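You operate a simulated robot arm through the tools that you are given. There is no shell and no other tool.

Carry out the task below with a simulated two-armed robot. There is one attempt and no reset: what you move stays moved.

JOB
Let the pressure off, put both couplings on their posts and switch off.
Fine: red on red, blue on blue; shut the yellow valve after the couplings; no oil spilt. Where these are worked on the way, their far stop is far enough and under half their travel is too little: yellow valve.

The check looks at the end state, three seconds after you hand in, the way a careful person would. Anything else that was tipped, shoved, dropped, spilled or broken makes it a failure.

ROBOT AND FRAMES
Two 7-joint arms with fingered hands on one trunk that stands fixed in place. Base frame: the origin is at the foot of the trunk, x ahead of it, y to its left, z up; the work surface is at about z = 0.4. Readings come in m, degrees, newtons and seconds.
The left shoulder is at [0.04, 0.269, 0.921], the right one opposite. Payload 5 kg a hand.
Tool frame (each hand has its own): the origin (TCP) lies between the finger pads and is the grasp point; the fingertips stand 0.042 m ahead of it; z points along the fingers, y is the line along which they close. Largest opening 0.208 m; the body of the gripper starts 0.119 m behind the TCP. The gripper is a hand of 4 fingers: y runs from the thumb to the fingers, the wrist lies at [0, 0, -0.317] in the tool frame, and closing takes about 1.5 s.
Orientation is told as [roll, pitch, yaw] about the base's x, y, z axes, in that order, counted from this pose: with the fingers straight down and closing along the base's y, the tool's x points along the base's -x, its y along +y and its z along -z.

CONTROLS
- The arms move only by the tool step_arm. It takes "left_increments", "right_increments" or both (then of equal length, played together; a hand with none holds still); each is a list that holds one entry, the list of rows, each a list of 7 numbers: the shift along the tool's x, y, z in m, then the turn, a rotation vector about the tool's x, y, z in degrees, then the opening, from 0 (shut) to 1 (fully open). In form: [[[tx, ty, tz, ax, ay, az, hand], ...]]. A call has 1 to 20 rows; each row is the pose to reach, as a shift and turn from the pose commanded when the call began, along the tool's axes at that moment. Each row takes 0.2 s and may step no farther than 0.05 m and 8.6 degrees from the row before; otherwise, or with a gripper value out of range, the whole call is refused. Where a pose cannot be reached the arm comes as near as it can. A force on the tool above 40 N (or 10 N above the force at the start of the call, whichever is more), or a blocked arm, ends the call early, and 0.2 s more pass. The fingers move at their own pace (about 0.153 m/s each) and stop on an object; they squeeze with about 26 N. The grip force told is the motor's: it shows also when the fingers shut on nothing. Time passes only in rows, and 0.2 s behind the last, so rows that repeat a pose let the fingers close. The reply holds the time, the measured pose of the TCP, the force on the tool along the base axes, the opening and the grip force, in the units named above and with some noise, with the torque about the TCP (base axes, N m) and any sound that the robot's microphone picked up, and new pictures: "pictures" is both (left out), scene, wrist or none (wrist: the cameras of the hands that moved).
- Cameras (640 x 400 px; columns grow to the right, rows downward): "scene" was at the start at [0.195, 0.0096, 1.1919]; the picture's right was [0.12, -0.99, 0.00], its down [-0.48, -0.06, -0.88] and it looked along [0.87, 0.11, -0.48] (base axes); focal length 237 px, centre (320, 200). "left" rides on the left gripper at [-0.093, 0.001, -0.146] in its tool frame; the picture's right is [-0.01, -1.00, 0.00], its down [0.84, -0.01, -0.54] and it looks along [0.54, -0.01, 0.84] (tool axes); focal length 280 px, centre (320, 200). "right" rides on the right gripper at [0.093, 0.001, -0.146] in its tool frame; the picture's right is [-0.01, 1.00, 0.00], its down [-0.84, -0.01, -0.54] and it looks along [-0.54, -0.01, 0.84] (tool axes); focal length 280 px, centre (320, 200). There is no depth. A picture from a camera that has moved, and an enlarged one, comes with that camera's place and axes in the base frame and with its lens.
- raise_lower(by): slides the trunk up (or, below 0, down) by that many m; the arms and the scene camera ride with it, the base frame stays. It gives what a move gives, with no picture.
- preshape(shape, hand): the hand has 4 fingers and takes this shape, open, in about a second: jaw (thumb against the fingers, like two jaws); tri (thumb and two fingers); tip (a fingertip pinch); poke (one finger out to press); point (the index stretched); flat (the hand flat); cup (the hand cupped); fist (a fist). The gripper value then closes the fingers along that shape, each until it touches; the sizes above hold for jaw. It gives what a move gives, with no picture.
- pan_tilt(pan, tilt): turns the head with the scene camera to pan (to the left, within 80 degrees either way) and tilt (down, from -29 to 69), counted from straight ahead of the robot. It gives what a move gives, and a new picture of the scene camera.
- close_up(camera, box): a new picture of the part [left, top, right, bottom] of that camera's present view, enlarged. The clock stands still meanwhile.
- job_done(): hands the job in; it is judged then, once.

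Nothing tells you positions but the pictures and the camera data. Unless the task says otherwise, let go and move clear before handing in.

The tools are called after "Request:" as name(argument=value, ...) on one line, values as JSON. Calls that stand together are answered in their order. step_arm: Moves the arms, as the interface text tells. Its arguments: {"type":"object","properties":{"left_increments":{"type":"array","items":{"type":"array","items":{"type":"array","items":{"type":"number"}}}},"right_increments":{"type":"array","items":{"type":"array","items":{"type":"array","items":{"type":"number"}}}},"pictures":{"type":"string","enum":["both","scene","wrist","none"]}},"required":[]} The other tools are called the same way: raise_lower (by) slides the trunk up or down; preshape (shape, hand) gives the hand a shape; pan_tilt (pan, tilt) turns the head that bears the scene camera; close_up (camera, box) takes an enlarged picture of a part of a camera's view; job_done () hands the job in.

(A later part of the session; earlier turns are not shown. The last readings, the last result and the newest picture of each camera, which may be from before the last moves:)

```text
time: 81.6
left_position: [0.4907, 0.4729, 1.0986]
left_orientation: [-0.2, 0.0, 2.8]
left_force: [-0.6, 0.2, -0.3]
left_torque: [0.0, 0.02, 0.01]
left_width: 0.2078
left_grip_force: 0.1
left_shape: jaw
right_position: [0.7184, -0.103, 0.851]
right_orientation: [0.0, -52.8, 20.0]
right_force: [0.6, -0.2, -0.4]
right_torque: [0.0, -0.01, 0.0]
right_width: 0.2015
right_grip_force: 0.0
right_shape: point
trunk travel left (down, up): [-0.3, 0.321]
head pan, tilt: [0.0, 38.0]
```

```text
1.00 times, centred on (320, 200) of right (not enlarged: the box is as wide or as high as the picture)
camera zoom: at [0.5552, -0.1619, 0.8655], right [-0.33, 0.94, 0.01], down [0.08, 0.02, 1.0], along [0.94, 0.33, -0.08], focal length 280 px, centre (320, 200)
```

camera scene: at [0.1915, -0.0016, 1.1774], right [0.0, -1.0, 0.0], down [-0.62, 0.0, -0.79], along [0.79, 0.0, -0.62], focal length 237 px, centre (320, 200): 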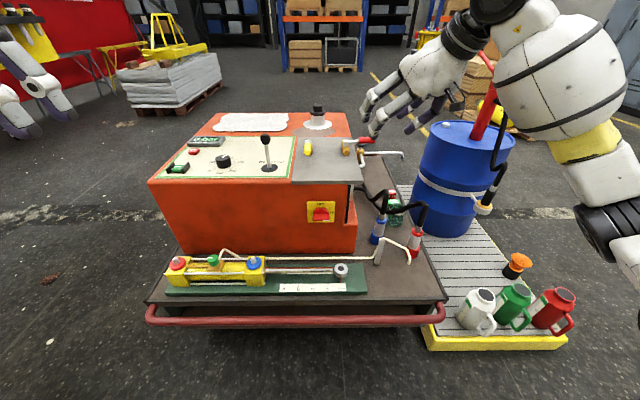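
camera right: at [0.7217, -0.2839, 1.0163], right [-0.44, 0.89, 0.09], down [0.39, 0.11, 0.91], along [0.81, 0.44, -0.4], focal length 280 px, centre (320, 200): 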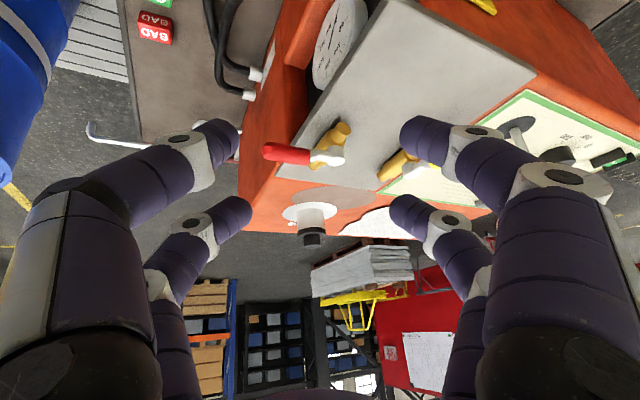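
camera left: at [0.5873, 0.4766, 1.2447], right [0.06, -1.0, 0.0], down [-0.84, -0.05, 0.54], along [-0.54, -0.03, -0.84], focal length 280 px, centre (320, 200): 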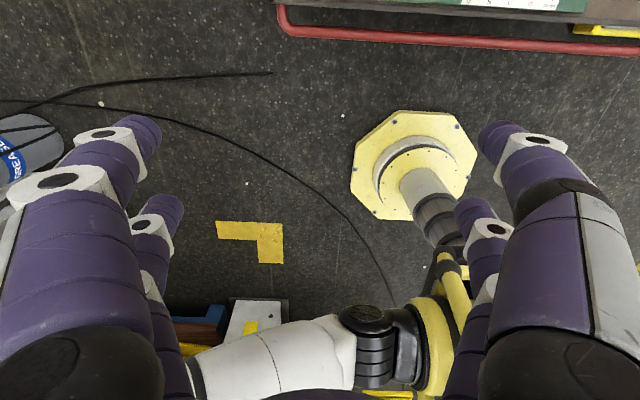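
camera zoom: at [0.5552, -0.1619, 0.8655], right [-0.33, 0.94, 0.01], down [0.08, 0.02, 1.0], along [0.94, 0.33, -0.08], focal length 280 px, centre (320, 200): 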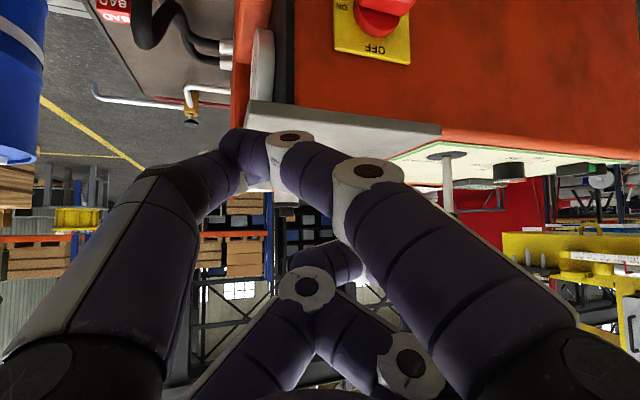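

I'll use the poke shape instead: the straight thumb comes from the right side and can push the switch bar's right end upward.

Request:
preshape(hand="right", shape="poke")

Request:
step_arm(right_increments=[[[0.02, 0, 0.015, 0, 0, 0, 1], [0.04, 0, 0.03, 0, 0, 0, 1], [0.04, 0, 0.03, 0, 0, 0, 1], [0.04, 0, 0.03, 0, 0, 0, 1]]])

Request:
close_up(camera="scene", box=[280, 150, 408, 230])

Request:
close_up(camera="right", box=[160, 80, 480, 280])

```text
time: 82.5
left_position: [0.4906, 0.4717, 1.0993]
left_orientation: [-0.1, 0.1, 2.8]
left_force: [-0.6, 0.4, 0.0]
left_torque: [0.0, 0.02, -0.01]
left_width: 0.2079
left_grip_force: 0.2
left_shape: jaw
right_position: [0.7189, -0.104, 0.8517]
right_orientation: [0.0, -52.7, 20.1]
right_force: [-0.4, 0.1, -0.2]
right_torque: [-0.02, -0.02, -0.01]
right_width: 0.0
right_grip_force: 0.1
right_shape: poke
trunk travel left (down, up): [-0.3, 0.321]
head pan, tilt: [0.0, 38.0]
```

```text
time: 83.5
left_position: [0.4912, 0.473, 1.0993]
left_orientation: [-0.1, 0.0, 2.8]
left_force: [0.2, -0.6, 0.6]
left_torque: [0.0, -0.03, -0.01]
left_width: 0.2081
left_grip_force: 0.0
left_shape: jaw
right_position: [0.7191, -0.1053, 0.8019]
right_orientation: [0.0, -52.8, 20.0]
right_force: [-0.1, 0.4, 0.7]
right_torque: [-0.01, -0.02, 0.01]
right_width: 0.0
right_grip_force: 0.0
right_shape: poke
trunk travel left (down, up): [-0.3, 0.321]
head pan, tilt: [0.0, 38.0]
camera scene: at [0.1911, -0.0014, 1.1776], right [0.0, -1.0, 0.0], down [-0.62, 0.0, -0.79], along [0.79, 0.0, -0.62], focal length 237 px, centre (320, 200)
camera right: at [0.5557, -0.163, 0.8162], right [-0.33, 0.94, 0.01], down [0.08, 0.02, 1.0], along [0.94, 0.33, -0.08], focal length 280 px, centre (320, 200)
```

scene: 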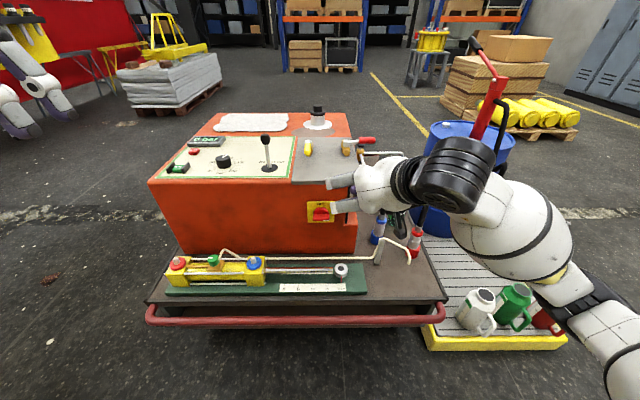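
right: 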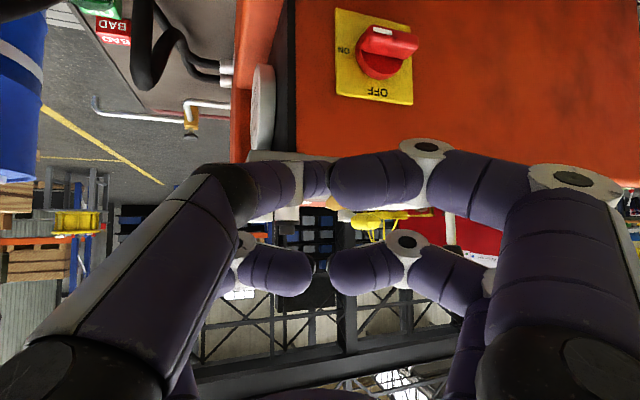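

```text
5.00 times, centred on (344, 190) of scene
camera zoom: at [0.1911, -0.0014, 1.1776], right [0.0, -1.0, 0.0], down [-0.62, 0.0, -0.79], along [0.79, 0.0, -0.62], focal length 1185 px, centre (200, 250)
```

zoom: 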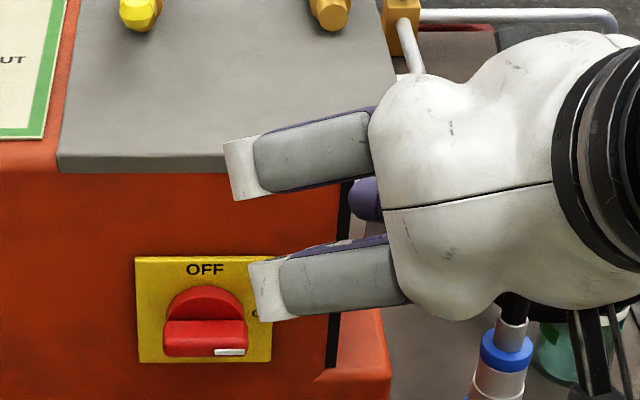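

```text
2.00 times, centred on (320, 180) of right
camera zoom: at [0.5557, -0.163, 0.8162], right [-0.33, 0.94, 0.01], down [0.08, 0.02, 1.0], along [0.94, 0.33, -0.08], focal length 561 px, centre (320, 240)
```

zoom: 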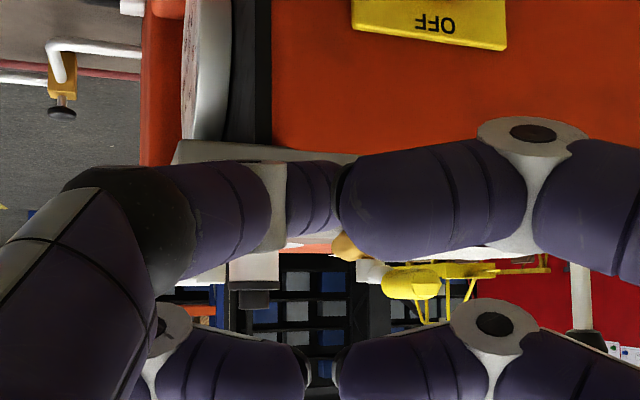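

The hand can't point level because it's too low relative to the shoulder. I'll lower the trunk so the arm works at shoulder height, after first raising the hand clear and returning it to jaw shape.

Request:
step_arm(right_increments=[[[-0.0332, 0, -0.0252, 0, 0, 0, 1], [-0.0663, 0, -0.0503, 0, 0, 0, 1], [-0.0995, 0, -0.0755, 0, 0, 0, 1], [-0.1327, 0, -0.1007, 0, 0, 0, 1], [-0.1658, 0, -0.1258, 0, 0, 0, 1], [-0.199, 0, -0.151, 0, 0, 0, 1]]], pictures="none")

Request:
preshape(hand="right", shape="jaw")

Request:
raise_lower(by=-0.25)

Request:
pan_tilt(pan=0, tilt=20)

```text
time: 84.9
left_position: [0.4901, 0.4736, 1.0987]
left_orientation: [-0.1, 0.0, 2.8]
left_force: [-0.6, 0.2, 0.4]
left_torque: [0.03, -0.11, 0.0]
left_width: 0.2081
left_grip_force: 0.1
left_shape: jaw
right_position: [0.7148, -0.1027, 1.0533]
right_orientation: [0.0, -52.7, 20.1]
right_force: [0.5, 0.1, 0.1]
right_torque: [-0.02, -0.06, -0.02]
right_width: 0.0
right_grip_force: 0.1
right_shape: poke
trunk travel left (down, up): [-0.3, 0.321]
head pan, tilt: [0.0, 38.0]
```

```text
time: 85.8
left_position: [0.492, 0.4733, 1.0993]
left_orientation: [-0.1, 0.0, 2.8]
left_force: [0.0, 0.1, -0.2]
left_torque: [-0.01, -0.02, 0.01]
left_width: 0.2078
left_grip_force: 0.0
left_shape: jaw
right_position: [0.7162, -0.1042, 1.0525]
right_orientation: [0.0, -52.8, 20.0]
right_force: [-0.2, -0.4, -0.1]
right_torque: [0.01, 0.0, -0.04]
right_width: 0.208
right_grip_force: 0.1
right_shape: jaw
trunk travel left (down, up): [-0.3, 0.321]
head pan, tilt: [0.0, 38.0]
```

```text
time: 88.4
left_position: [0.564, 0.4734, 0.7622]
left_orientation: [0.4, 11.0, 2.8]
left_force: [-0.4, 0.2, 0.5]
left_torque: [0.0, -0.07, -0.02]
left_width: 0.2081
left_grip_force: 0.0
left_shape: jaw
right_position: [0.7168, -0.1045, 0.8033]
right_orientation: [-0.1, -52.9, 20.0]
right_force: [-0.9, -0.5, 0.4]
right_torque: [-0.02, 0.03, -0.01]
right_width: 0.2079
right_grip_force: 0.1
right_shape: jaw
trunk travel left (down, up): [-0.05, 0.571]
head pan, tilt: [0.0, 38.0]
```

```text
time: 89.2
left_position: [0.5633, 0.4734, 0.7605]
left_orientation: [0.4, 11.0, 2.8]
left_force: [0.2, -0.1, 0.2]
left_torque: [0.0, -0.02, -0.01]
left_width: 0.2077
left_grip_force: 0.1
left_shape: jaw
right_position: [0.718, -0.105, 0.8018]
right_orientation: [0.1, -52.8, 20.0]
right_force: [0.1, -0.2, -1.0]
right_torque: [-0.02, 0.02, 0.04]
right_width: 0.2081
right_grip_force: 0.1
right_shape: jaw
trunk travel left (down, up): [-0.05, 0.571]
head pan, tilt: [0.0, 20.0]
camera scene: at [0.331, -0.0015, 0.9197], right [0.0, -1.0, 0.0], down [-0.34, 0.0, -0.94], along [0.94, 0.0, -0.34], focal length 237 px, centre (320, 200)
```

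scene: 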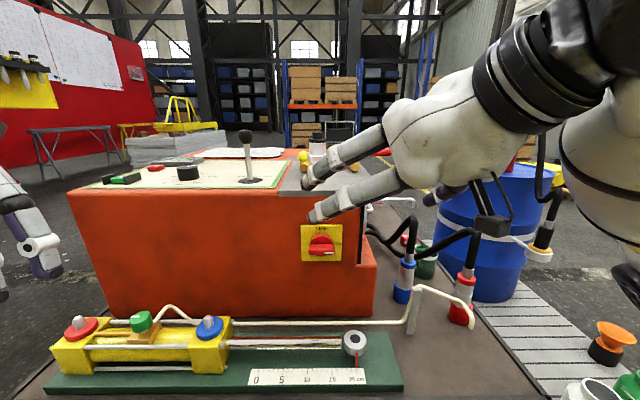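

The trunk leaned forward as it came down, and I now have a clear view of the switch. I'll zoom in for its position.

Request:
close_up(camera="scene", box=[288, 210, 352, 270])

Request:
close_up(camera="right", box=[0, 0, 640, 400])

```text
6.67 times, centred on (320, 240) of scene
camera zoom: at [0.331, -0.0015, 0.9197], right [0.0, -1.0, 0.0], down [-0.34, 0.0, -0.94], along [0.94, 0.0, -0.34], focal length 1580 px, centre (320, -67)
```

zoom: 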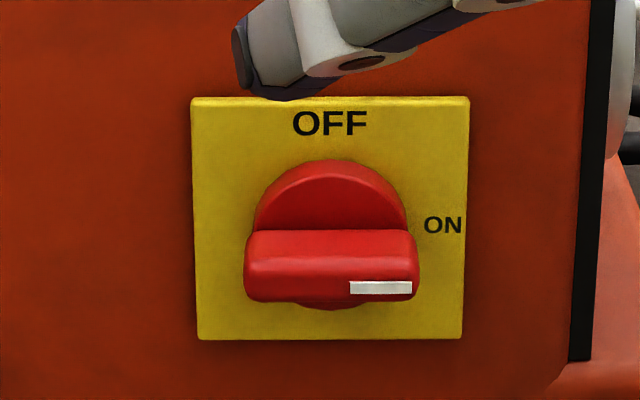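

```text
1.00 times, centred on (320, 200) of right (not enlarged: the box is as wide or as high as the picture)
camera zoom: at [0.5548, -0.1623, 0.816], right [-0.33, 0.94, 0.01], down [0.08, 0.02, 1.0], along [0.94, 0.33, -0.08], focal length 280 px, centre (320, 200)
```

zoom: 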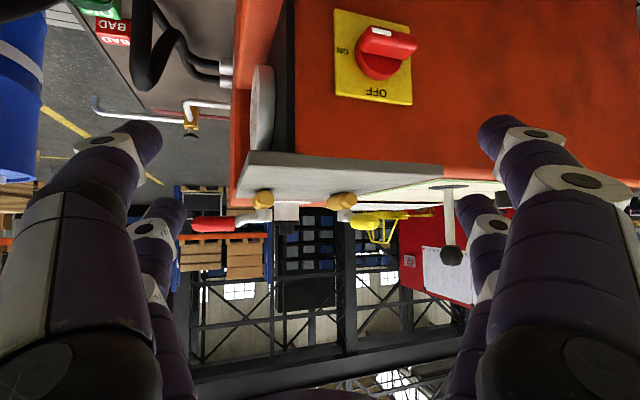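

Request:
step_arm(right_increments=[[[0.0209, 0.019, 0.0116, 3.22, -6.1, 1.08, 0.4], [0.0419, 0.0379, 0.0231, 6.43, -12.2, 2.15, 0.4], [0.0628, 0.0569, 0.0347, 9.65, -18.3, 3.23, 0.4], [0.0837, 0.0759, 0.0462, 12.87, -24.4, 4.31, 0.4], [0.1047, 0.0948, 0.0578, 16.08, -30.5, 5.38, 0.4], [0.1256, 0.1138, 0.0693, 19.3, -36.6, 6.46, 0.4]]])

```text
time: 90.6
left_position: [0.5631, 0.4723, 0.7592]
left_orientation: [0.5, 11.2, 2.8]
left_force: [0.2, 0.1, -0.2]
left_torque: [-0.01, 0.03, 0.01]
left_width: 0.2077
left_grip_force: 0.0
left_shape: jaw
right_position: [0.7268, -0.0423, 0.7155]
right_orientation: [-12.9, -81.8, 18.0]
right_force: [0.2, 0.9, -1.0]
right_torque: [0.0, -0.04, -0.03]
right_width: 0.0835
right_grip_force: 0.1
right_shape: jaw
right hand out of reach, approached as far as the arm can: row 4, 5, 6
trunk travel left (down, up): [-0.05, 0.571]
head pan, tilt: [0.0, 20.0]
camera scene: at [0.3313, -0.0014, 0.9195], right [0.0, -1.0, 0.0], down [-0.34, 0.0, -0.94], along [0.94, 0.0, -0.34], focal length 237 px, centre (320, 200)
camera right: at [0.5684, -0.0577, 0.6434], right [-0.09, 1.0, -0.02], down [-0.42, -0.02, 0.91], along [0.9, 0.09, 0.42], focal length 280 px, centre (320, 200)
```

scene: 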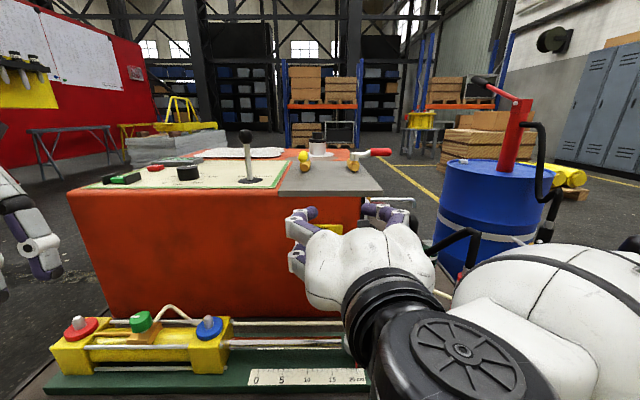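
right: 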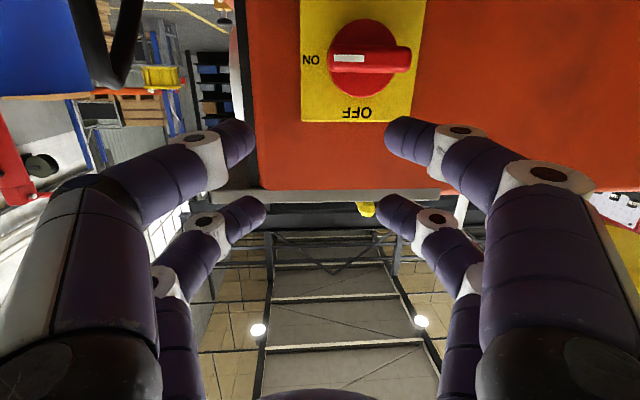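

The hand now points nearly level with the switch just below it (axis about y=-0.005, z=0.635). I'll lower and align on the switch axis.

Request:
step_arm(right_increments=[[[0.0264, 0.013, 0.0032, 1.7, -2.6, 0, 0.4], [0.0529, 0.026, 0.0063, 3.5, -5.3, 0, 0.4], [0.0793, 0.039, 0.0095, 5.2, -7.9, 0, 0.4]]])

```text
time: 91.4
left_position: [0.5629, 0.4723, 0.7616]
left_orientation: [0.4, 11.0, 2.7]
left_force: [0.5, 0.0, 0.8]
left_torque: [0.09, 0.0, -0.04]
left_width: 0.2078
left_grip_force: 0.0
left_shape: jaw
right_position: [0.7403, -0.0353, 0.7301]
right_orientation: [-32.2, -82.4, 35.3]
right_force: [0.9, -1.7, -0.3]
right_torque: [0.01, -0.01, 0.09]
right_width: 0.0838
right_grip_force: 0.1
right_shape: jaw
right hand out of reach, approached as far as the arm can: row 1, 2, 3
trunk travel left (down, up): [-0.05, 0.571]
head pan, tilt: [0.0, 20.0]
camera scene: at [0.3309, -0.0019, 0.9199], right [0.0, -1.0, 0.0], down [-0.34, 0.0, -0.94], along [0.94, 0.0, -0.34], focal length 237 px, centre (320, 200)
camera right: at [0.5849, -0.0481, 0.6527], right [-0.05, 1.0, -0.06], down [-0.44, 0.03, 0.9], along [0.9, 0.07, 0.44], focal length 280 px, centre (320, 200)
```

scene: 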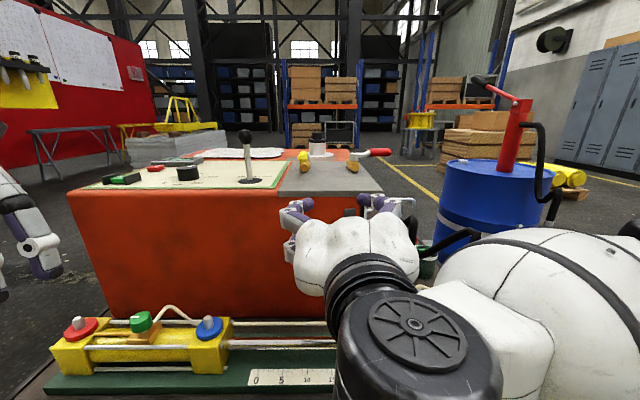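
right: 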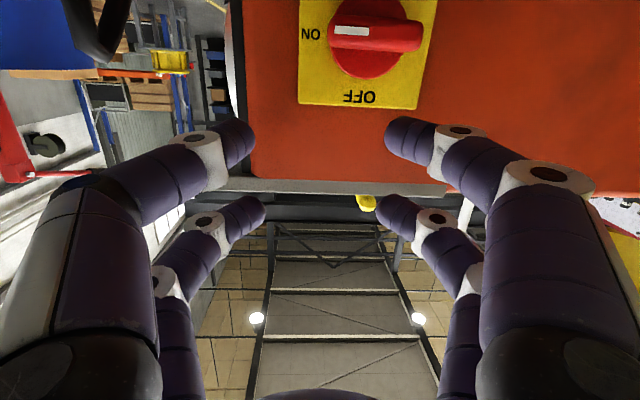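

It's now too close to the shoulder at this trunk height. I'll back the hand off slightly and raise the trunk again to get the arm in range.

Request:
step_arm(right_increments=[[[0, -0.015, -0.015, 0, 0, 0, 0.4], [0, -0.03, -0.03, 0, 0, 0, 0.4]]], pictures="none")

Request:
close_up(camera="scene", box=[250, 140, 430, 290])

```text
time: 92.0
left_position: [0.5638, 0.4729, 0.7616]
left_orientation: [0.4, 11.0, 2.7]
left_force: [0.3, 0.0, 0.7]
left_torque: [0.01, 0.01, -0.01]
left_width: 0.2078
left_grip_force: 0.1
left_shape: jaw
right_position: [0.7256, -0.0692, 0.7358]
right_orientation: [-32.4, -82.3, 35.8]
right_force: [-0.3, 0.3, 0.2]
right_torque: [0.0, 0.0, -0.05]
right_width: 0.0833
right_grip_force: 0.0
right_shape: jaw
right hand out of reach, approached as far as the arm can: row 1, 2
trunk travel left (down, up): [-0.05, 0.571]
head pan, tilt: [0.0, 20.0]
```

```text
2.67 times, centred on (340, 215) of scene
camera zoom: at [0.331, -0.0012, 0.9198], right [0.0, -1.0, 0.0], down [-0.34, 0.0, -0.94], along [0.94, 0.0, -0.34], focal length 632 px, centre (267, 160)
```

zoom: 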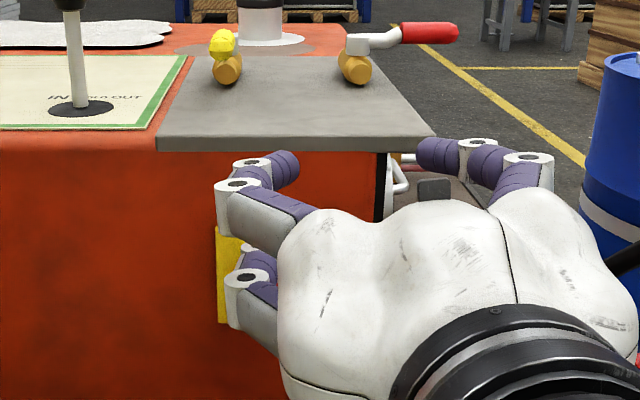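

Request:
raise_lower(by=0.25)

Request:
pan_tilt(pan=0, tilt=36)

```text
time: 94.6
left_position: [0.5634, 0.473, 1.0103]
left_orientation: [0.4, 11.1, 2.8]
left_force: [0.3, -0.7, 0.5]
left_torque: [0.0, 0.08, 0.02]
left_width: 0.2079
left_grip_force: 0.0
left_shape: jaw
right_position: [0.7223, -0.0706, 0.9849]
right_orientation: [-31.9, -82.3, 34.9]
right_force: [-0.2, -0.9, -0.6]
right_torque: [-0.01, -0.01, 0.03]
right_width: 0.0835
right_grip_force: 0.1
right_shape: jaw
trunk travel left (down, up): [-0.3, 0.321]
head pan, tilt: [0.0, 20.0]
```

```text
time: 95.4
left_position: [0.5634, 0.4725, 1.011]
left_orientation: [0.4, 11.0, 2.8]
left_force: [-0.2, -0.8, -0.3]
left_torque: [-0.06, -0.02, -0.02]
left_width: 0.2077
left_grip_force: 0.1
left_shape: jaw
right_position: [0.7232, -0.0699, 0.9861]
right_orientation: [-32.1, -82.5, 35.1]
right_force: [0.2, -0.4, -0.6]
right_torque: [0.02, 0.0, 0.02]
right_width: 0.0835
right_grip_force: 0.2
right_shape: jaw
trunk travel left (down, up): [-0.3, 0.321]
head pan, tilt: [0.0, 36.0]
camera scene: at [0.1923, -0.0015, 1.1807], right [0.0, -1.0, 0.0], down [-0.59, 0.0, -0.81], along [0.81, 0.0, -0.59], focal length 237 px, centre (320, 200)
```

scene: 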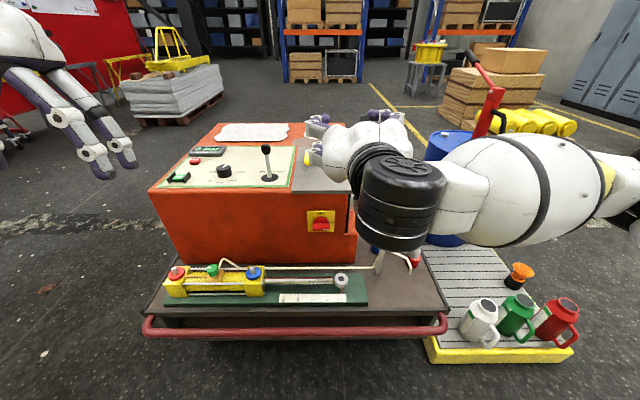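

Request:
step_arm(right_increments=[[[0.036, 0.0101, 0.008, 0, 0, 0, 0.4], [0.072, 0.0201, 0.0161, 0, 0, 0, 0.4], [0.108, 0.0302, 0.0241, 0, 0, 0, 0.4], [0.144, 0.0402, 0.0322, 0, 0, 0, 0.4], [0.18, 0.0503, 0.0402, 0, 0, 0, 0.4]]], pictures="wrist")

```text
time: 96.6
left_position: [0.5648, 0.4727, 1.0106]
left_orientation: [0.4, 11.0, 2.9]
left_force: [0.2, -0.4, -0.1]
left_torque: [-0.02, 0.03, 0.02]
left_width: 0.208
left_grip_force: 0.1
left_shape: jaw
right_position: [0.7481, -0.0381, 0.8945]
right_orientation: [-26.6, -75.8, 30.7]
right_force: [0.1, 0.7, 0.1]
right_torque: [-0.01, -0.03, 0.01]
right_width: 0.0834
right_grip_force: 0.1
right_shape: jaw
right hand out of reach, approached as far as the arm can: row 1, 2, 3, 4, 5
trunk travel left (down, up): [-0.3, 0.321]
head pan, tilt: [0.0, 36.0]
camera right: at [0.5861, -0.0567, 0.836], right [-0.08, 0.99, -0.1], down [-0.35, 0.06, 0.94], along [0.94, 0.11, 0.34], focal length 280 px, centre (320, 200)
```

right: 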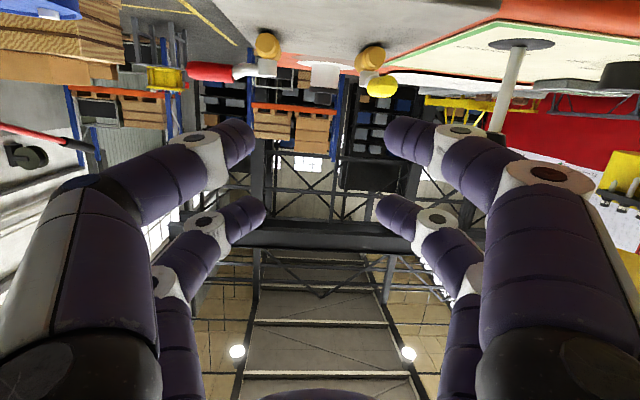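

A level hand isn't feasible at the switch's height, so I'll push the bar with a fingertip from a tilted pose. I'll return to the proven tilt and try the fingertip-pinch shape as a slender pusher.

Request:
step_arm(right_increments=[[[0.0225, -0.0156, -0.0063, -5.1, 4.54, -1.14, 1], [0.0449, -0.0311, -0.0126, -10.2, 9.08, -2.28, 1], [0.0674, -0.0467, -0.0189, -15.3, 13.62, -3.42, 1], [0.0898, -0.0622, -0.0252, -20.4, 18.16, -4.56, 1], [0.1123, -0.0778, -0.0315, -25.5, 22.7, -5.7, 1]]], pictures="none")

Request:
preshape(hand="right", shape="tip")

Request:
close_up(camera="right", box=[0, 0, 640, 400])

Request:
close_up(camera="scene", box=[260, 130, 420, 250])

```text
time: 97.8
left_position: [0.5639, 0.4733, 1.0103]
left_orientation: [0.4, 10.9, 2.8]
left_force: [0.2, -0.3, -1.0]
left_torque: [0.01, 0.06, -0.01]
left_width: 0.2077
left_grip_force: 0.1
left_shape: jaw
right_position: [0.7019, -0.1355, 0.7937]
right_orientation: [-0.8, -52.5, 31.0]
right_force: [0.4, -0.3, -0.6]
right_torque: [0.0, 0.02, 0.01]
right_width: 0.2078
right_grip_force: 0.1
right_shape: jaw
trunk travel left (down, up): [-0.3, 0.321]
head pan, tilt: [0.0, 36.0]
```

```text
time: 98.7
left_position: [0.5634, 0.4731, 1.0107]
left_orientation: [0.4, 11.0, 2.8]
left_force: [0.8, -1.0, -1.0]
left_torque: [0.02, -0.01, -0.03]
left_width: 0.2079
left_grip_force: 0.0
left_shape: jaw
right_position: [0.7024, -0.1333, 0.7961]
right_orientation: [-1.0, -52.6, 30.9]
right_force: [1.3, 0.3, 0.6]
right_torque: [-0.04, 0.01, 0.01]
right_width: 0.208
right_grip_force: 0.0
right_shape: tip
trunk travel left (down, up): [-0.3, 0.321]
head pan, tilt: [0.0, 36.0]
```

```text
1.00 times, centred on (320, 200) of right (not enlarged: the box is as wide or as high as the picture)
camera zoom: at [0.5513, -0.2206, 0.8096], right [-0.49, 0.87, 0.0], down [0.07, 0.04, 1.0], along [0.87, 0.49, -0.08], focal length 280 px, centre (320, 200)
```

zoom: 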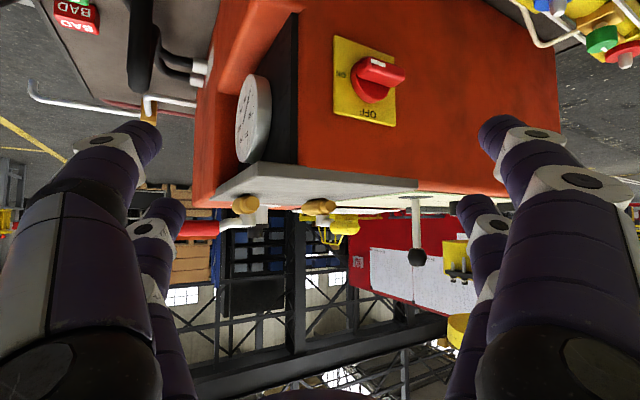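

```text
3.33 times, centred on (340, 190) of scene
camera zoom: at [0.1923, -0.0015, 1.1806], right [0.0, -1.0, 0.0], down [-0.59, 0.0, -0.81], along [0.81, 0.0, -0.59], focal length 790 px, centre (253, 233)
```

zoom: 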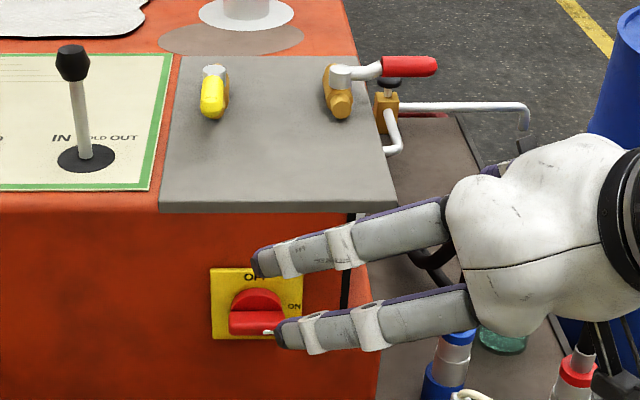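

In the open jaw each finger is a straight, separate pusher. I'll use the upper thumb-side finger under the bar's right (ON) end and push it up. Approaching from the front, clear of the hoses.

Request:
preshape(hand="right", shape="jaw")

Request:
step_arm(right_increments=[[[0.0076, 0.0315, 0.0214, 0, 0, 0, 1], [0.0153, 0.063, 0.0427, 0, 0, 0, 1], [0.0229, 0.0944, 0.0641, 0, 0, 0, 1], [0.0305, 0.1259, 0.0854, 0, 0, 0, 1]]])

Request:
close_up(camera="scene", box=[260, 150, 420, 250])

```text
time: 99.6
left_position: [0.564, 0.473, 1.0116]
left_orientation: [0.3, 11.0, 2.9]
left_force: [-0.3, -0.1, -0.6]
left_torque: [0.0, 0.0, 0.04]
left_width: 0.2082
left_grip_force: 0.0
left_shape: jaw
right_position: [0.7017, -0.1344, 0.7952]
right_orientation: [-1.0, -52.7, 31.0]
right_force: [-0.2, 0.5, 0.4]
right_torque: [0.03, -0.02, 0.0]
right_width: 0.2079
right_grip_force: 0.1
right_shape: jaw
trunk travel left (down, up): [-0.3, 0.321]
head pan, tilt: [0.0, 36.0]
```

```text
time: 100.6
left_position: [0.5642, 0.4734, 1.0102]
left_orientation: [0.4, 11.0, 2.9]
left_force: [0.5, -0.1, -0.3]
left_torque: [0.0, 0.08, 0.01]
left_width: 0.2077
left_grip_force: 0.1
left_shape: jaw
right_position: [0.683, 0.0017, 0.7193]
right_orientation: [-1.0, -52.6, 30.9]
right_force: [0.1, -1.2, -1.0]
right_torque: [0.02, 0.03, 0.06]
right_width: 0.208
right_grip_force: 0.1
right_shape: jaw
trunk travel left (down, up): [-0.3, 0.321]
head pan, tilt: [0.0, 36.0]
camera scene: at [0.1925, -0.0017, 1.1805], right [0.0, -1.0, 0.0], down [-0.59, 0.0, -0.81], along [0.81, 0.0, -0.59], focal length 237 px, centre (320, 200)
camera right: at [0.5319, -0.0843, 0.7335], right [-0.49, 0.87, 0.0], down [0.07, 0.04, 1.0], along [0.87, 0.49, -0.08], focal length 280 px, centre (320, 200)
```

scene: 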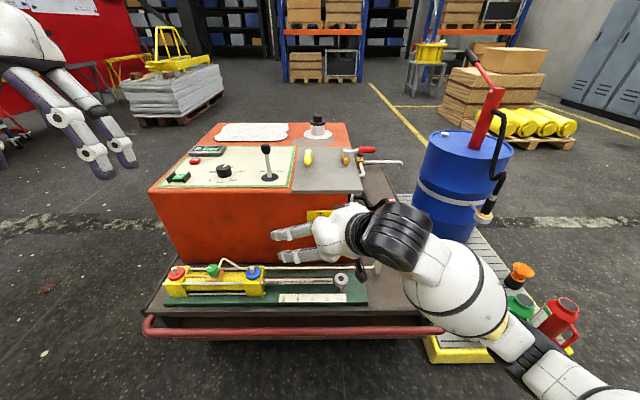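
right: 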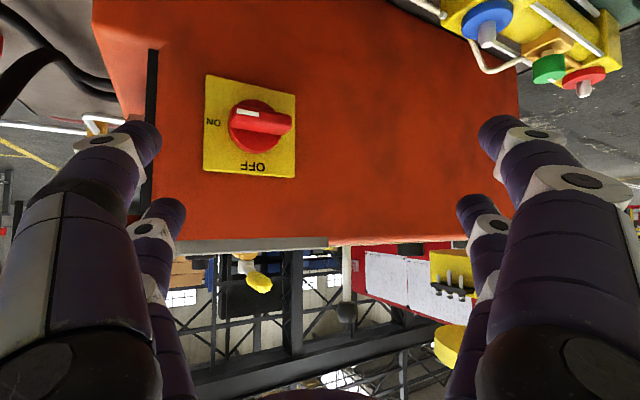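

```text
4.00 times, centred on (340, 200) of scene
camera zoom: at [0.1925, -0.0017, 1.1805], right [0.0, -1.0, 0.0], down [-0.59, 0.0, -0.81], along [0.81, 0.0, -0.59], focal length 948 px, centre (240, 200)
```

zoom: 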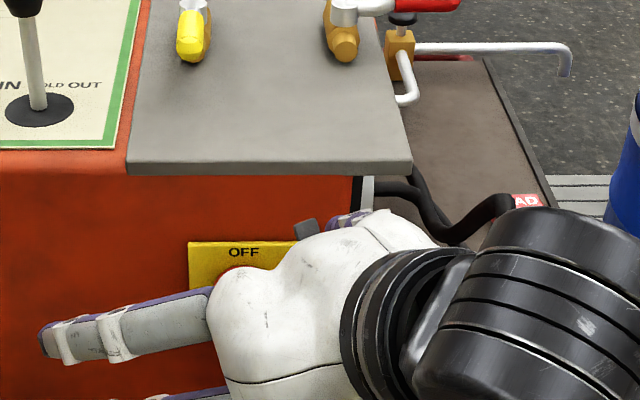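

Request:
step_arm(right_increments=[[[0.0283, 0.0127, 0.022, 0, 0, 0, 1], [0.0565, 0.0254, 0.044, 0, 0, 0, 1], [0.0848, 0.0381, 0.066, 0, 0, 0, 1], [0.113, 0.0508, 0.088, 0, 0, 0, 1]]])

Request:
close_up(camera="right", box=[60, 100, 300, 250])

```text
time: 101.6
left_position: [0.5628, 0.4733, 1.01]
left_orientation: [0.3, 11.0, 2.7]
left_force: [-1.2, 0.1, -1.4]
left_torque: [-0.02, -0.02, -0.01]
left_width: 0.2081
left_grip_force: 0.0
left_shape: jaw
right_position: [0.661, 0.0435, 0.5761]
right_orientation: [-1.0, -52.6, 31.0]
right_force: [-1.5, 0.8, 0.8]
right_torque: [0.02, -0.13, -0.08]
right_width: 0.2079
right_grip_force: 0.2
right_shape: jaw
trunk travel left (down, up): [-0.3, 0.321]
head pan, tilt: [0.0, 36.0]
camera scene: at [0.1919, -0.0013, 1.1808], right [0.0, -1.0, 0.0], down [-0.59, 0.0, -0.81], along [0.81, 0.0, -0.59], focal length 237 px, centre (320, 200)
camera right: at [0.5106, -0.043, 0.5912], right [-0.49, 0.87, 0.0], down [0.07, 0.04, 1.0], along [0.87, 0.49, -0.08], focal length 280 px, centre (320, 200)
```

scene: 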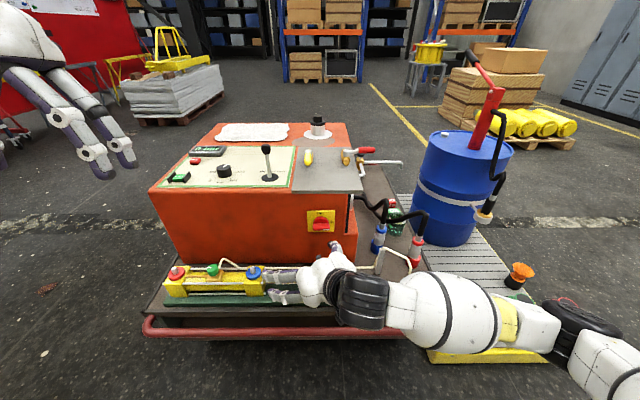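
right: 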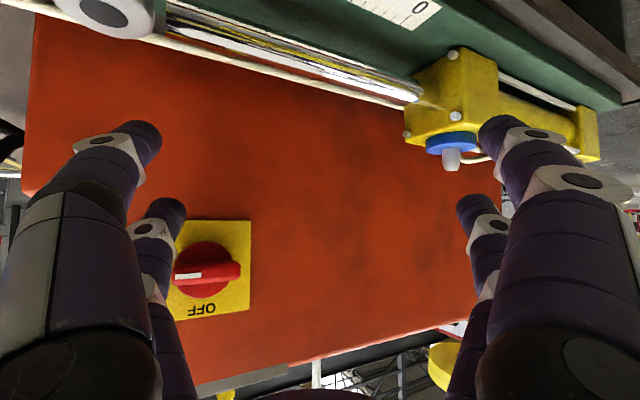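

```text
2.67 times, centred on (180, 175) of right
camera zoom: at [0.5106, -0.043, 0.5912], right [-0.49, 0.87, 0.0], down [0.07, 0.04, 1.0], along [0.87, 0.49, -0.08], focal length 748 px, centre (693, 267)
```

zoom: 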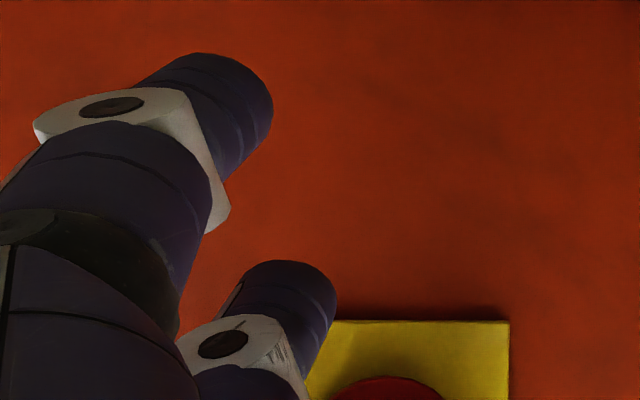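

The fingertip is below the switch bar level. Moving forward so it reaches under the bar's right end.

Request:
step_arm(right_increments=[[[-0.0074, -0.0038, 0.0096, 0, 0, 0, 1], [-0.0147, -0.0075, 0.0193, 0, 0, 0, 1], [-0.0221, -0.0113, 0.0289, 0, 0, 0, 1]]])

Request:
close_up(camera="right", box=[60, 180, 300, 330])

Request:
close_up(camera="scene", box=[290, 200, 354, 270])

```text
time: 102.4
left_position: [0.5629, 0.4728, 1.0101]
left_orientation: [0.5, 11.0, 2.8]
left_force: [0.4, -0.5, 0.6]
left_torque: [0.02, 0.0, -0.01]
left_width: 0.208
left_grip_force: 0.0
left_shape: jaw
right_position: [0.6966, 0.0491, 0.5752]
right_orientation: [-0.8, -52.6, 31.0]
right_force: [-0.3, 0.0, -0.3]
right_torque: [0.0, 0.0, 0.0]
right_width: 0.2079
right_grip_force: 0.0
right_shape: jaw
trunk travel left (down, up): [-0.3, 0.321]
head pan, tilt: [0.0, 36.0]
camera scene: at [0.1923, -0.0016, 1.1806], right [0.0, -1.0, 0.0], down [-0.59, 0.0, -0.81], along [0.81, 0.0, -0.59], focal length 237 px, centre (320, 200)
camera right: at [0.5459, -0.0366, 0.5898], right [-0.49, 0.87, 0.0], down [0.07, 0.04, 1.0], along [0.87, 0.49, -0.08], focal length 280 px, centre (320, 200)
```

scene: 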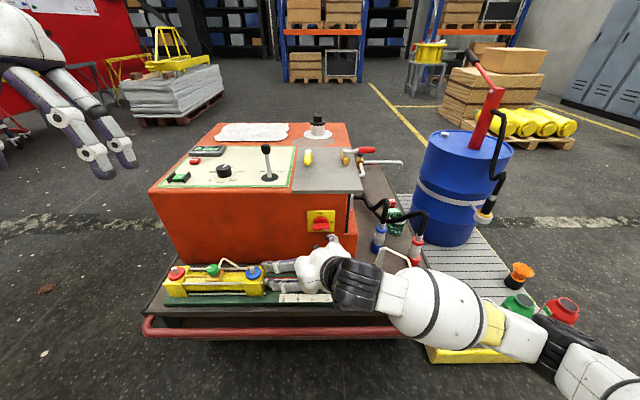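
right: 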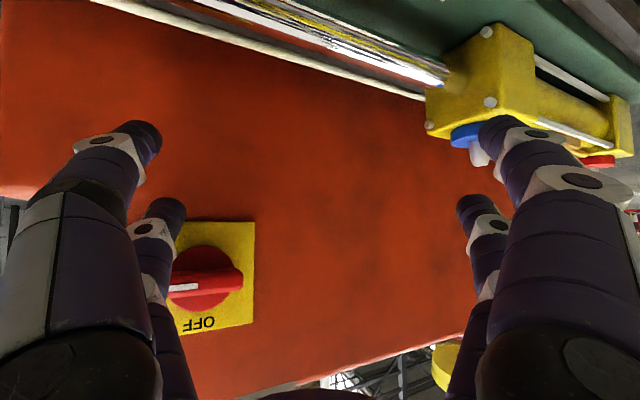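

```text
2.67 times, centred on (180, 255) of right
camera zoom: at [0.5459, -0.0366, 0.5898], right [-0.49, 0.87, 0.0], down [0.07, 0.04, 1.0], along [0.87, 0.49, -0.08], focal length 748 px, centre (693, 53)
```

zoom: 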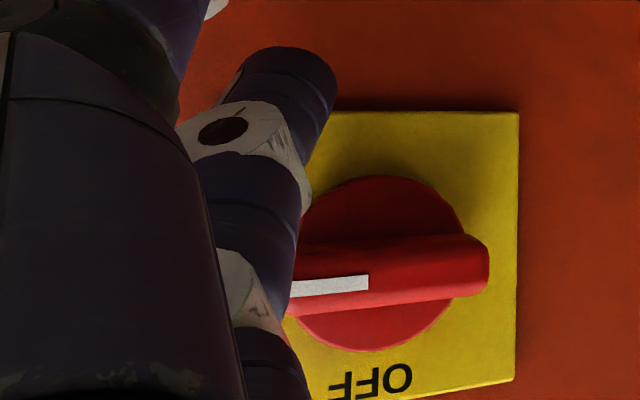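

```text
5.71 times, centred on (322, 235) of scene
camera zoom: at [0.1923, -0.0016, 1.1806], right [0.0, -1.0, 0.0], down [-0.59, 0.0, -0.81], along [0.81, 0.0, -0.59], focal length 1355 px, centre (309, 0)
```

zoom: 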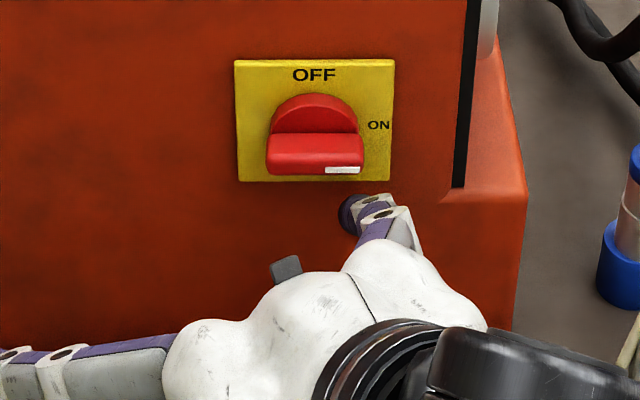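

The finger is right under the bar's ON end. Pushing straight up in small steps.

Request:
step_arm(right_increments=[[[-0.0079, 0, -0.0061, 0, 0, 0, 1], [-0.0159, 0, -0.0121, 0, 0, 0, 1], [-0.0238, 0, -0.0182, 0, 0, 0, 1], [-0.0318, 0, -0.0243, 0, 0, 0, 1], [-0.0397, 0, -0.0304, 0, 0, 0, 1], [-0.0437, 0, -0.0334, 0, 0, 0, 1]]])

Request:
close_up(camera="scene", box=[290, 200, 354, 270])

Request:
close_up(camera="right", box=[60, 130, 300, 280])

```text
time: 103.8
left_position: [0.564, 0.4728, 1.0102]
left_orientation: [0.3, 11.0, 2.8]
left_force: [-0.5, 0.0, 0.3]
left_torque: [0.0, 0.01, 0.02]
left_width: 0.2079
left_grip_force: 0.1
left_shape: jaw
right_position: [0.6946, 0.0523, 0.6288]
right_orientation: [-0.9, -52.6, 31.0]
right_force: [-11.7, -1.7, 0.9]
right_torque: [-0.09, -0.16, -1.1]
right_width: 0.2078
right_grip_force: 0.0
right_shape: jaw
trunk travel left (down, up): [-0.3, 0.321]
head pan, tilt: [0.0, 36.0]
camera scene: at [0.1919, -0.0016, 1.1807], right [0.0, -1.0, 0.0], down [-0.59, 0.0, -0.81], along [0.81, 0.0, -0.59], focal length 237 px, centre (320, 200)
camera right: at [0.5448, -0.0343, 0.6434], right [-0.5, 0.87, 0.0], down [0.07, 0.04, 1.0], along [0.87, 0.49, -0.08], focal length 280 px, centre (320, 200)
```

scene: 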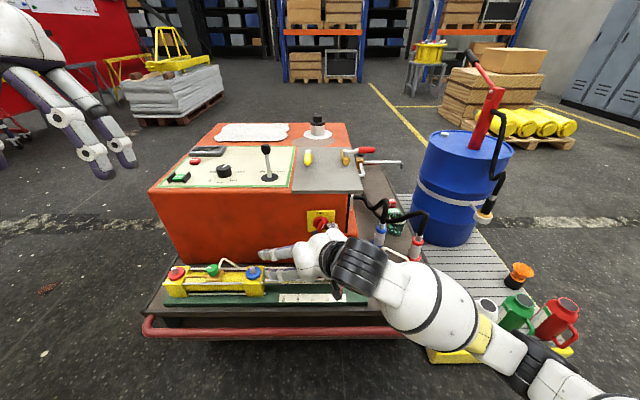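
right: 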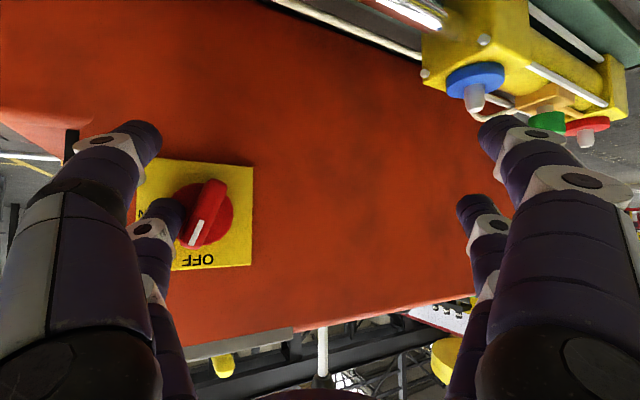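

```text
5.71 times, centred on (322, 235) of scene
camera zoom: at [0.1919, -0.0016, 1.1807], right [0.0, -1.0, 0.0], down [-0.59, 0.0, -0.81], along [0.81, 0.0, -0.59], focal length 1355 px, centre (309, 0)
```

zoom: 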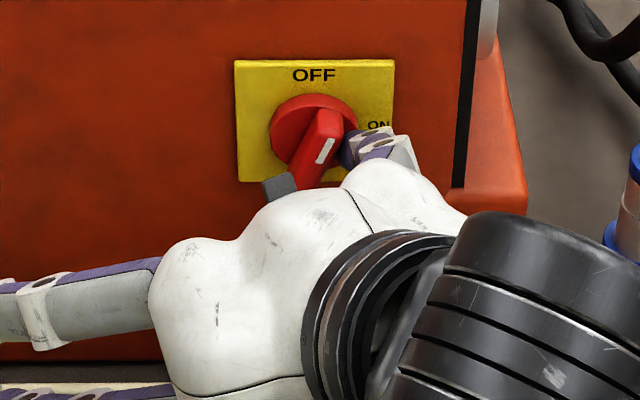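

```text
2.67 times, centred on (180, 205) of right
camera zoom: at [0.5448, -0.0343, 0.6434], right [-0.5, 0.87, 0.0], down [0.07, 0.04, 1.0], along [0.87, 0.49, -0.08], focal length 748 px, centre (693, 187)
```

zoom: 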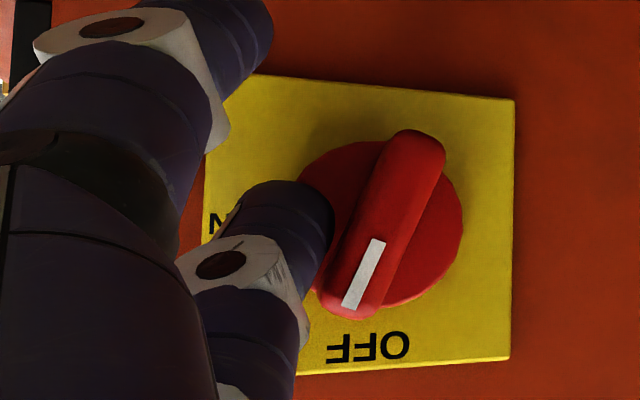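

The bar has turned about 65° toward OFF. I'll continue up and then left to bring it to the stop.

Request:
step_arm(right_increments=[[[-0.0058, 0.0021, -0.0088, 0, 0, 0, 1], [-0.0151, 0.0055, -0.0132, 0, 0, 0, 1], [-0.0185, 0.0106, -0.012, 0, 0, 0, 1], [-0.0204, 0.0158, -0.0096, 0, 0, 0, 1]]])

Request:
close_up(camera="scene", box=[290, 200, 354, 270])

Request:
close_up(camera="right", box=[60, 110, 300, 260])

```text
time: 104.8
left_position: [0.5638, 0.4719, 1.0111]
left_orientation: [0.4, 11.1, 2.8]
left_force: [-0.2, -0.3, 0.9]
left_torque: [-0.03, 0.0, 0.0]
left_width: 0.2079
left_grip_force: 0.0
left_shape: jaw
right_position: [0.6932, 0.0668, 0.6494]
right_orientation: [-1.0, -52.5, 30.8]
right_force: [-2.7, -6.8, -4.0]
right_torque: [0.42, 0.37, -0.91]
right_width: 0.2079
right_grip_force: 0.0
right_shape: jaw
trunk travel left (down, up): [-0.3, 0.321]
head pan, tilt: [0.0, 36.0]
camera scene: at [0.1924, -0.0019, 1.1806], right [0.0, -1.0, 0.0], down [-0.59, 0.0, -0.81], along [0.81, 0.0, -0.59], focal length 237 px, centre (320, 200)
camera right: at [0.5419, -0.0191, 0.6643], right [-0.49, 0.87, 0.0], down [0.07, 0.04, 1.0], along [0.87, 0.49, -0.09], focal length 280 px, centre (320, 200)
```

scene: 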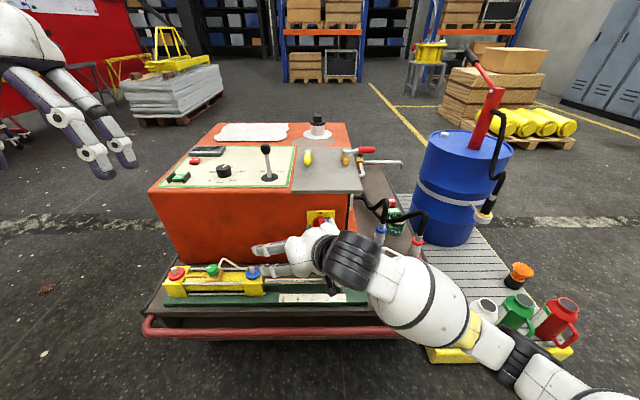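
right: 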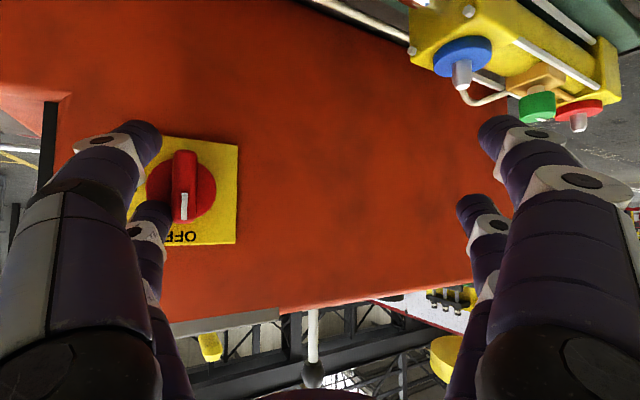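

```text
5.71 times, centred on (322, 235) of scene
camera zoom: at [0.1924, -0.0019, 1.1806], right [0.0, -1.0, 0.0], down [-0.59, 0.0, -0.81], along [0.81, 0.0, -0.59], focal length 1355 px, centre (309, 0)
```

zoom: 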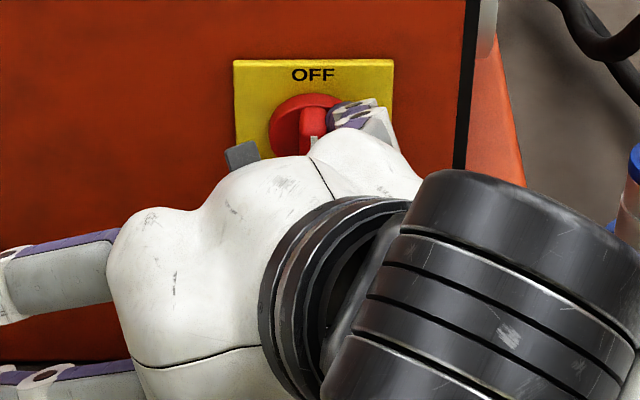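

```text
2.67 times, centred on (180, 185) of right
camera zoom: at [0.5419, -0.0191, 0.6643], right [-0.49, 0.87, 0.0], down [0.07, 0.04, 1.0], along [0.87, 0.49, -0.09], focal length 748 px, centre (693, 240)
```

zoom: 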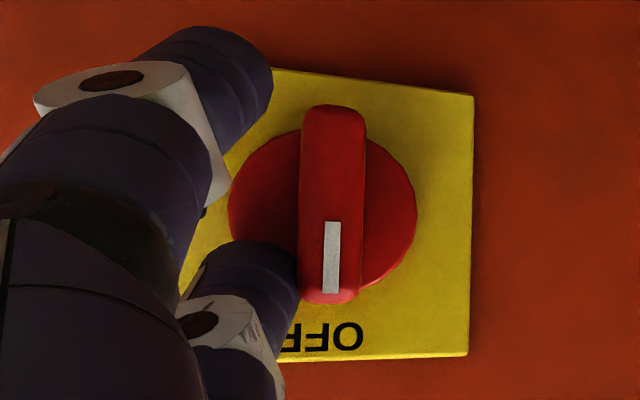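

The bar points at OFF. A small extra nudge to the stop, then I'll check the display.

Request:
step_arm(right_increments=[[[-0.0013, 0.0034, 0.0016, 0, 0, 0, 1], [-0.0019, 0.0052, 0.0024, 0, 0, 0, 1]]], pictures="none")

Request:
close_up(camera="right", box=[60, 110, 300, 260])

Request:
close_up(camera="scene", box=[150, 130, 310, 230])

```text
time: 105.4
left_position: [0.564, 0.4725, 1.0107]
left_orientation: [0.4, 11.0, 2.8]
left_force: [0.8, 0.8, 0.6]
left_torque: [0.02, 0.0, 0.04]
left_width: 0.2076
left_grip_force: 0.0
left_shape: jaw
right_position: [0.6919, 0.073, 0.6498]
right_orientation: [-1.0, -52.6, 30.7]
right_force: [-4.7, -10.8, -6.4]
right_torque: [0.69, 0.63, -1.52]
right_width: 0.208
right_grip_force: 0.0
right_shape: jaw
trunk travel left (down, up): [-0.3, 0.321]
head pan, tilt: [0.0, 36.0]
```

```text
2.67 times, centred on (180, 185) of right
camera zoom: at [0.5419, -0.0136, 0.6646], right [-0.49, 0.87, 0.0], down [0.07, 0.04, 1.0], along [0.87, 0.49, -0.09], focal length 748 px, centre (693, 240)
```

zoom: 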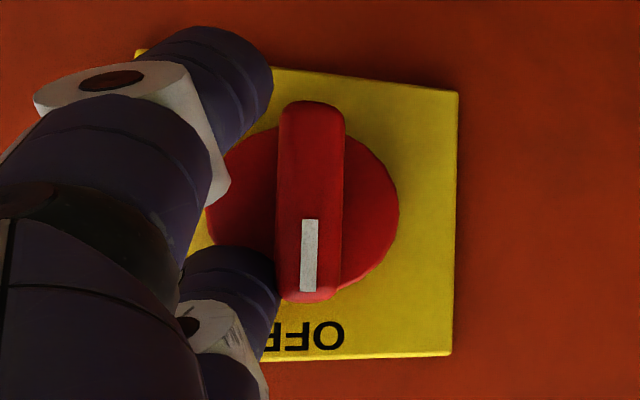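

```text
4.00 times, centred on (230, 180) of scene
camera zoom: at [0.1925, -0.0019, 1.1806], right [0.0, -1.0, 0.0], down [-0.59, 0.0, -0.81], along [0.81, 0.0, -0.59], focal length 948 px, centre (680, 280)
```

zoom: 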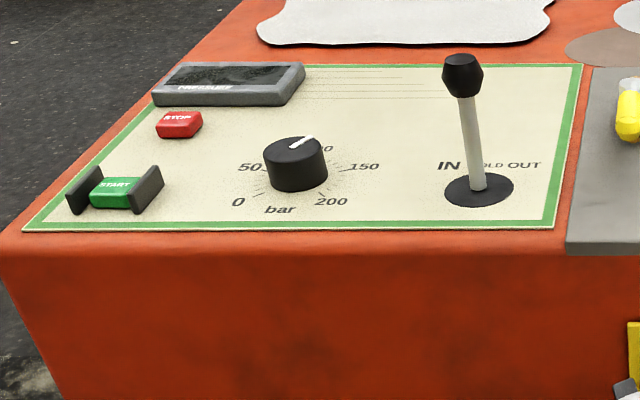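

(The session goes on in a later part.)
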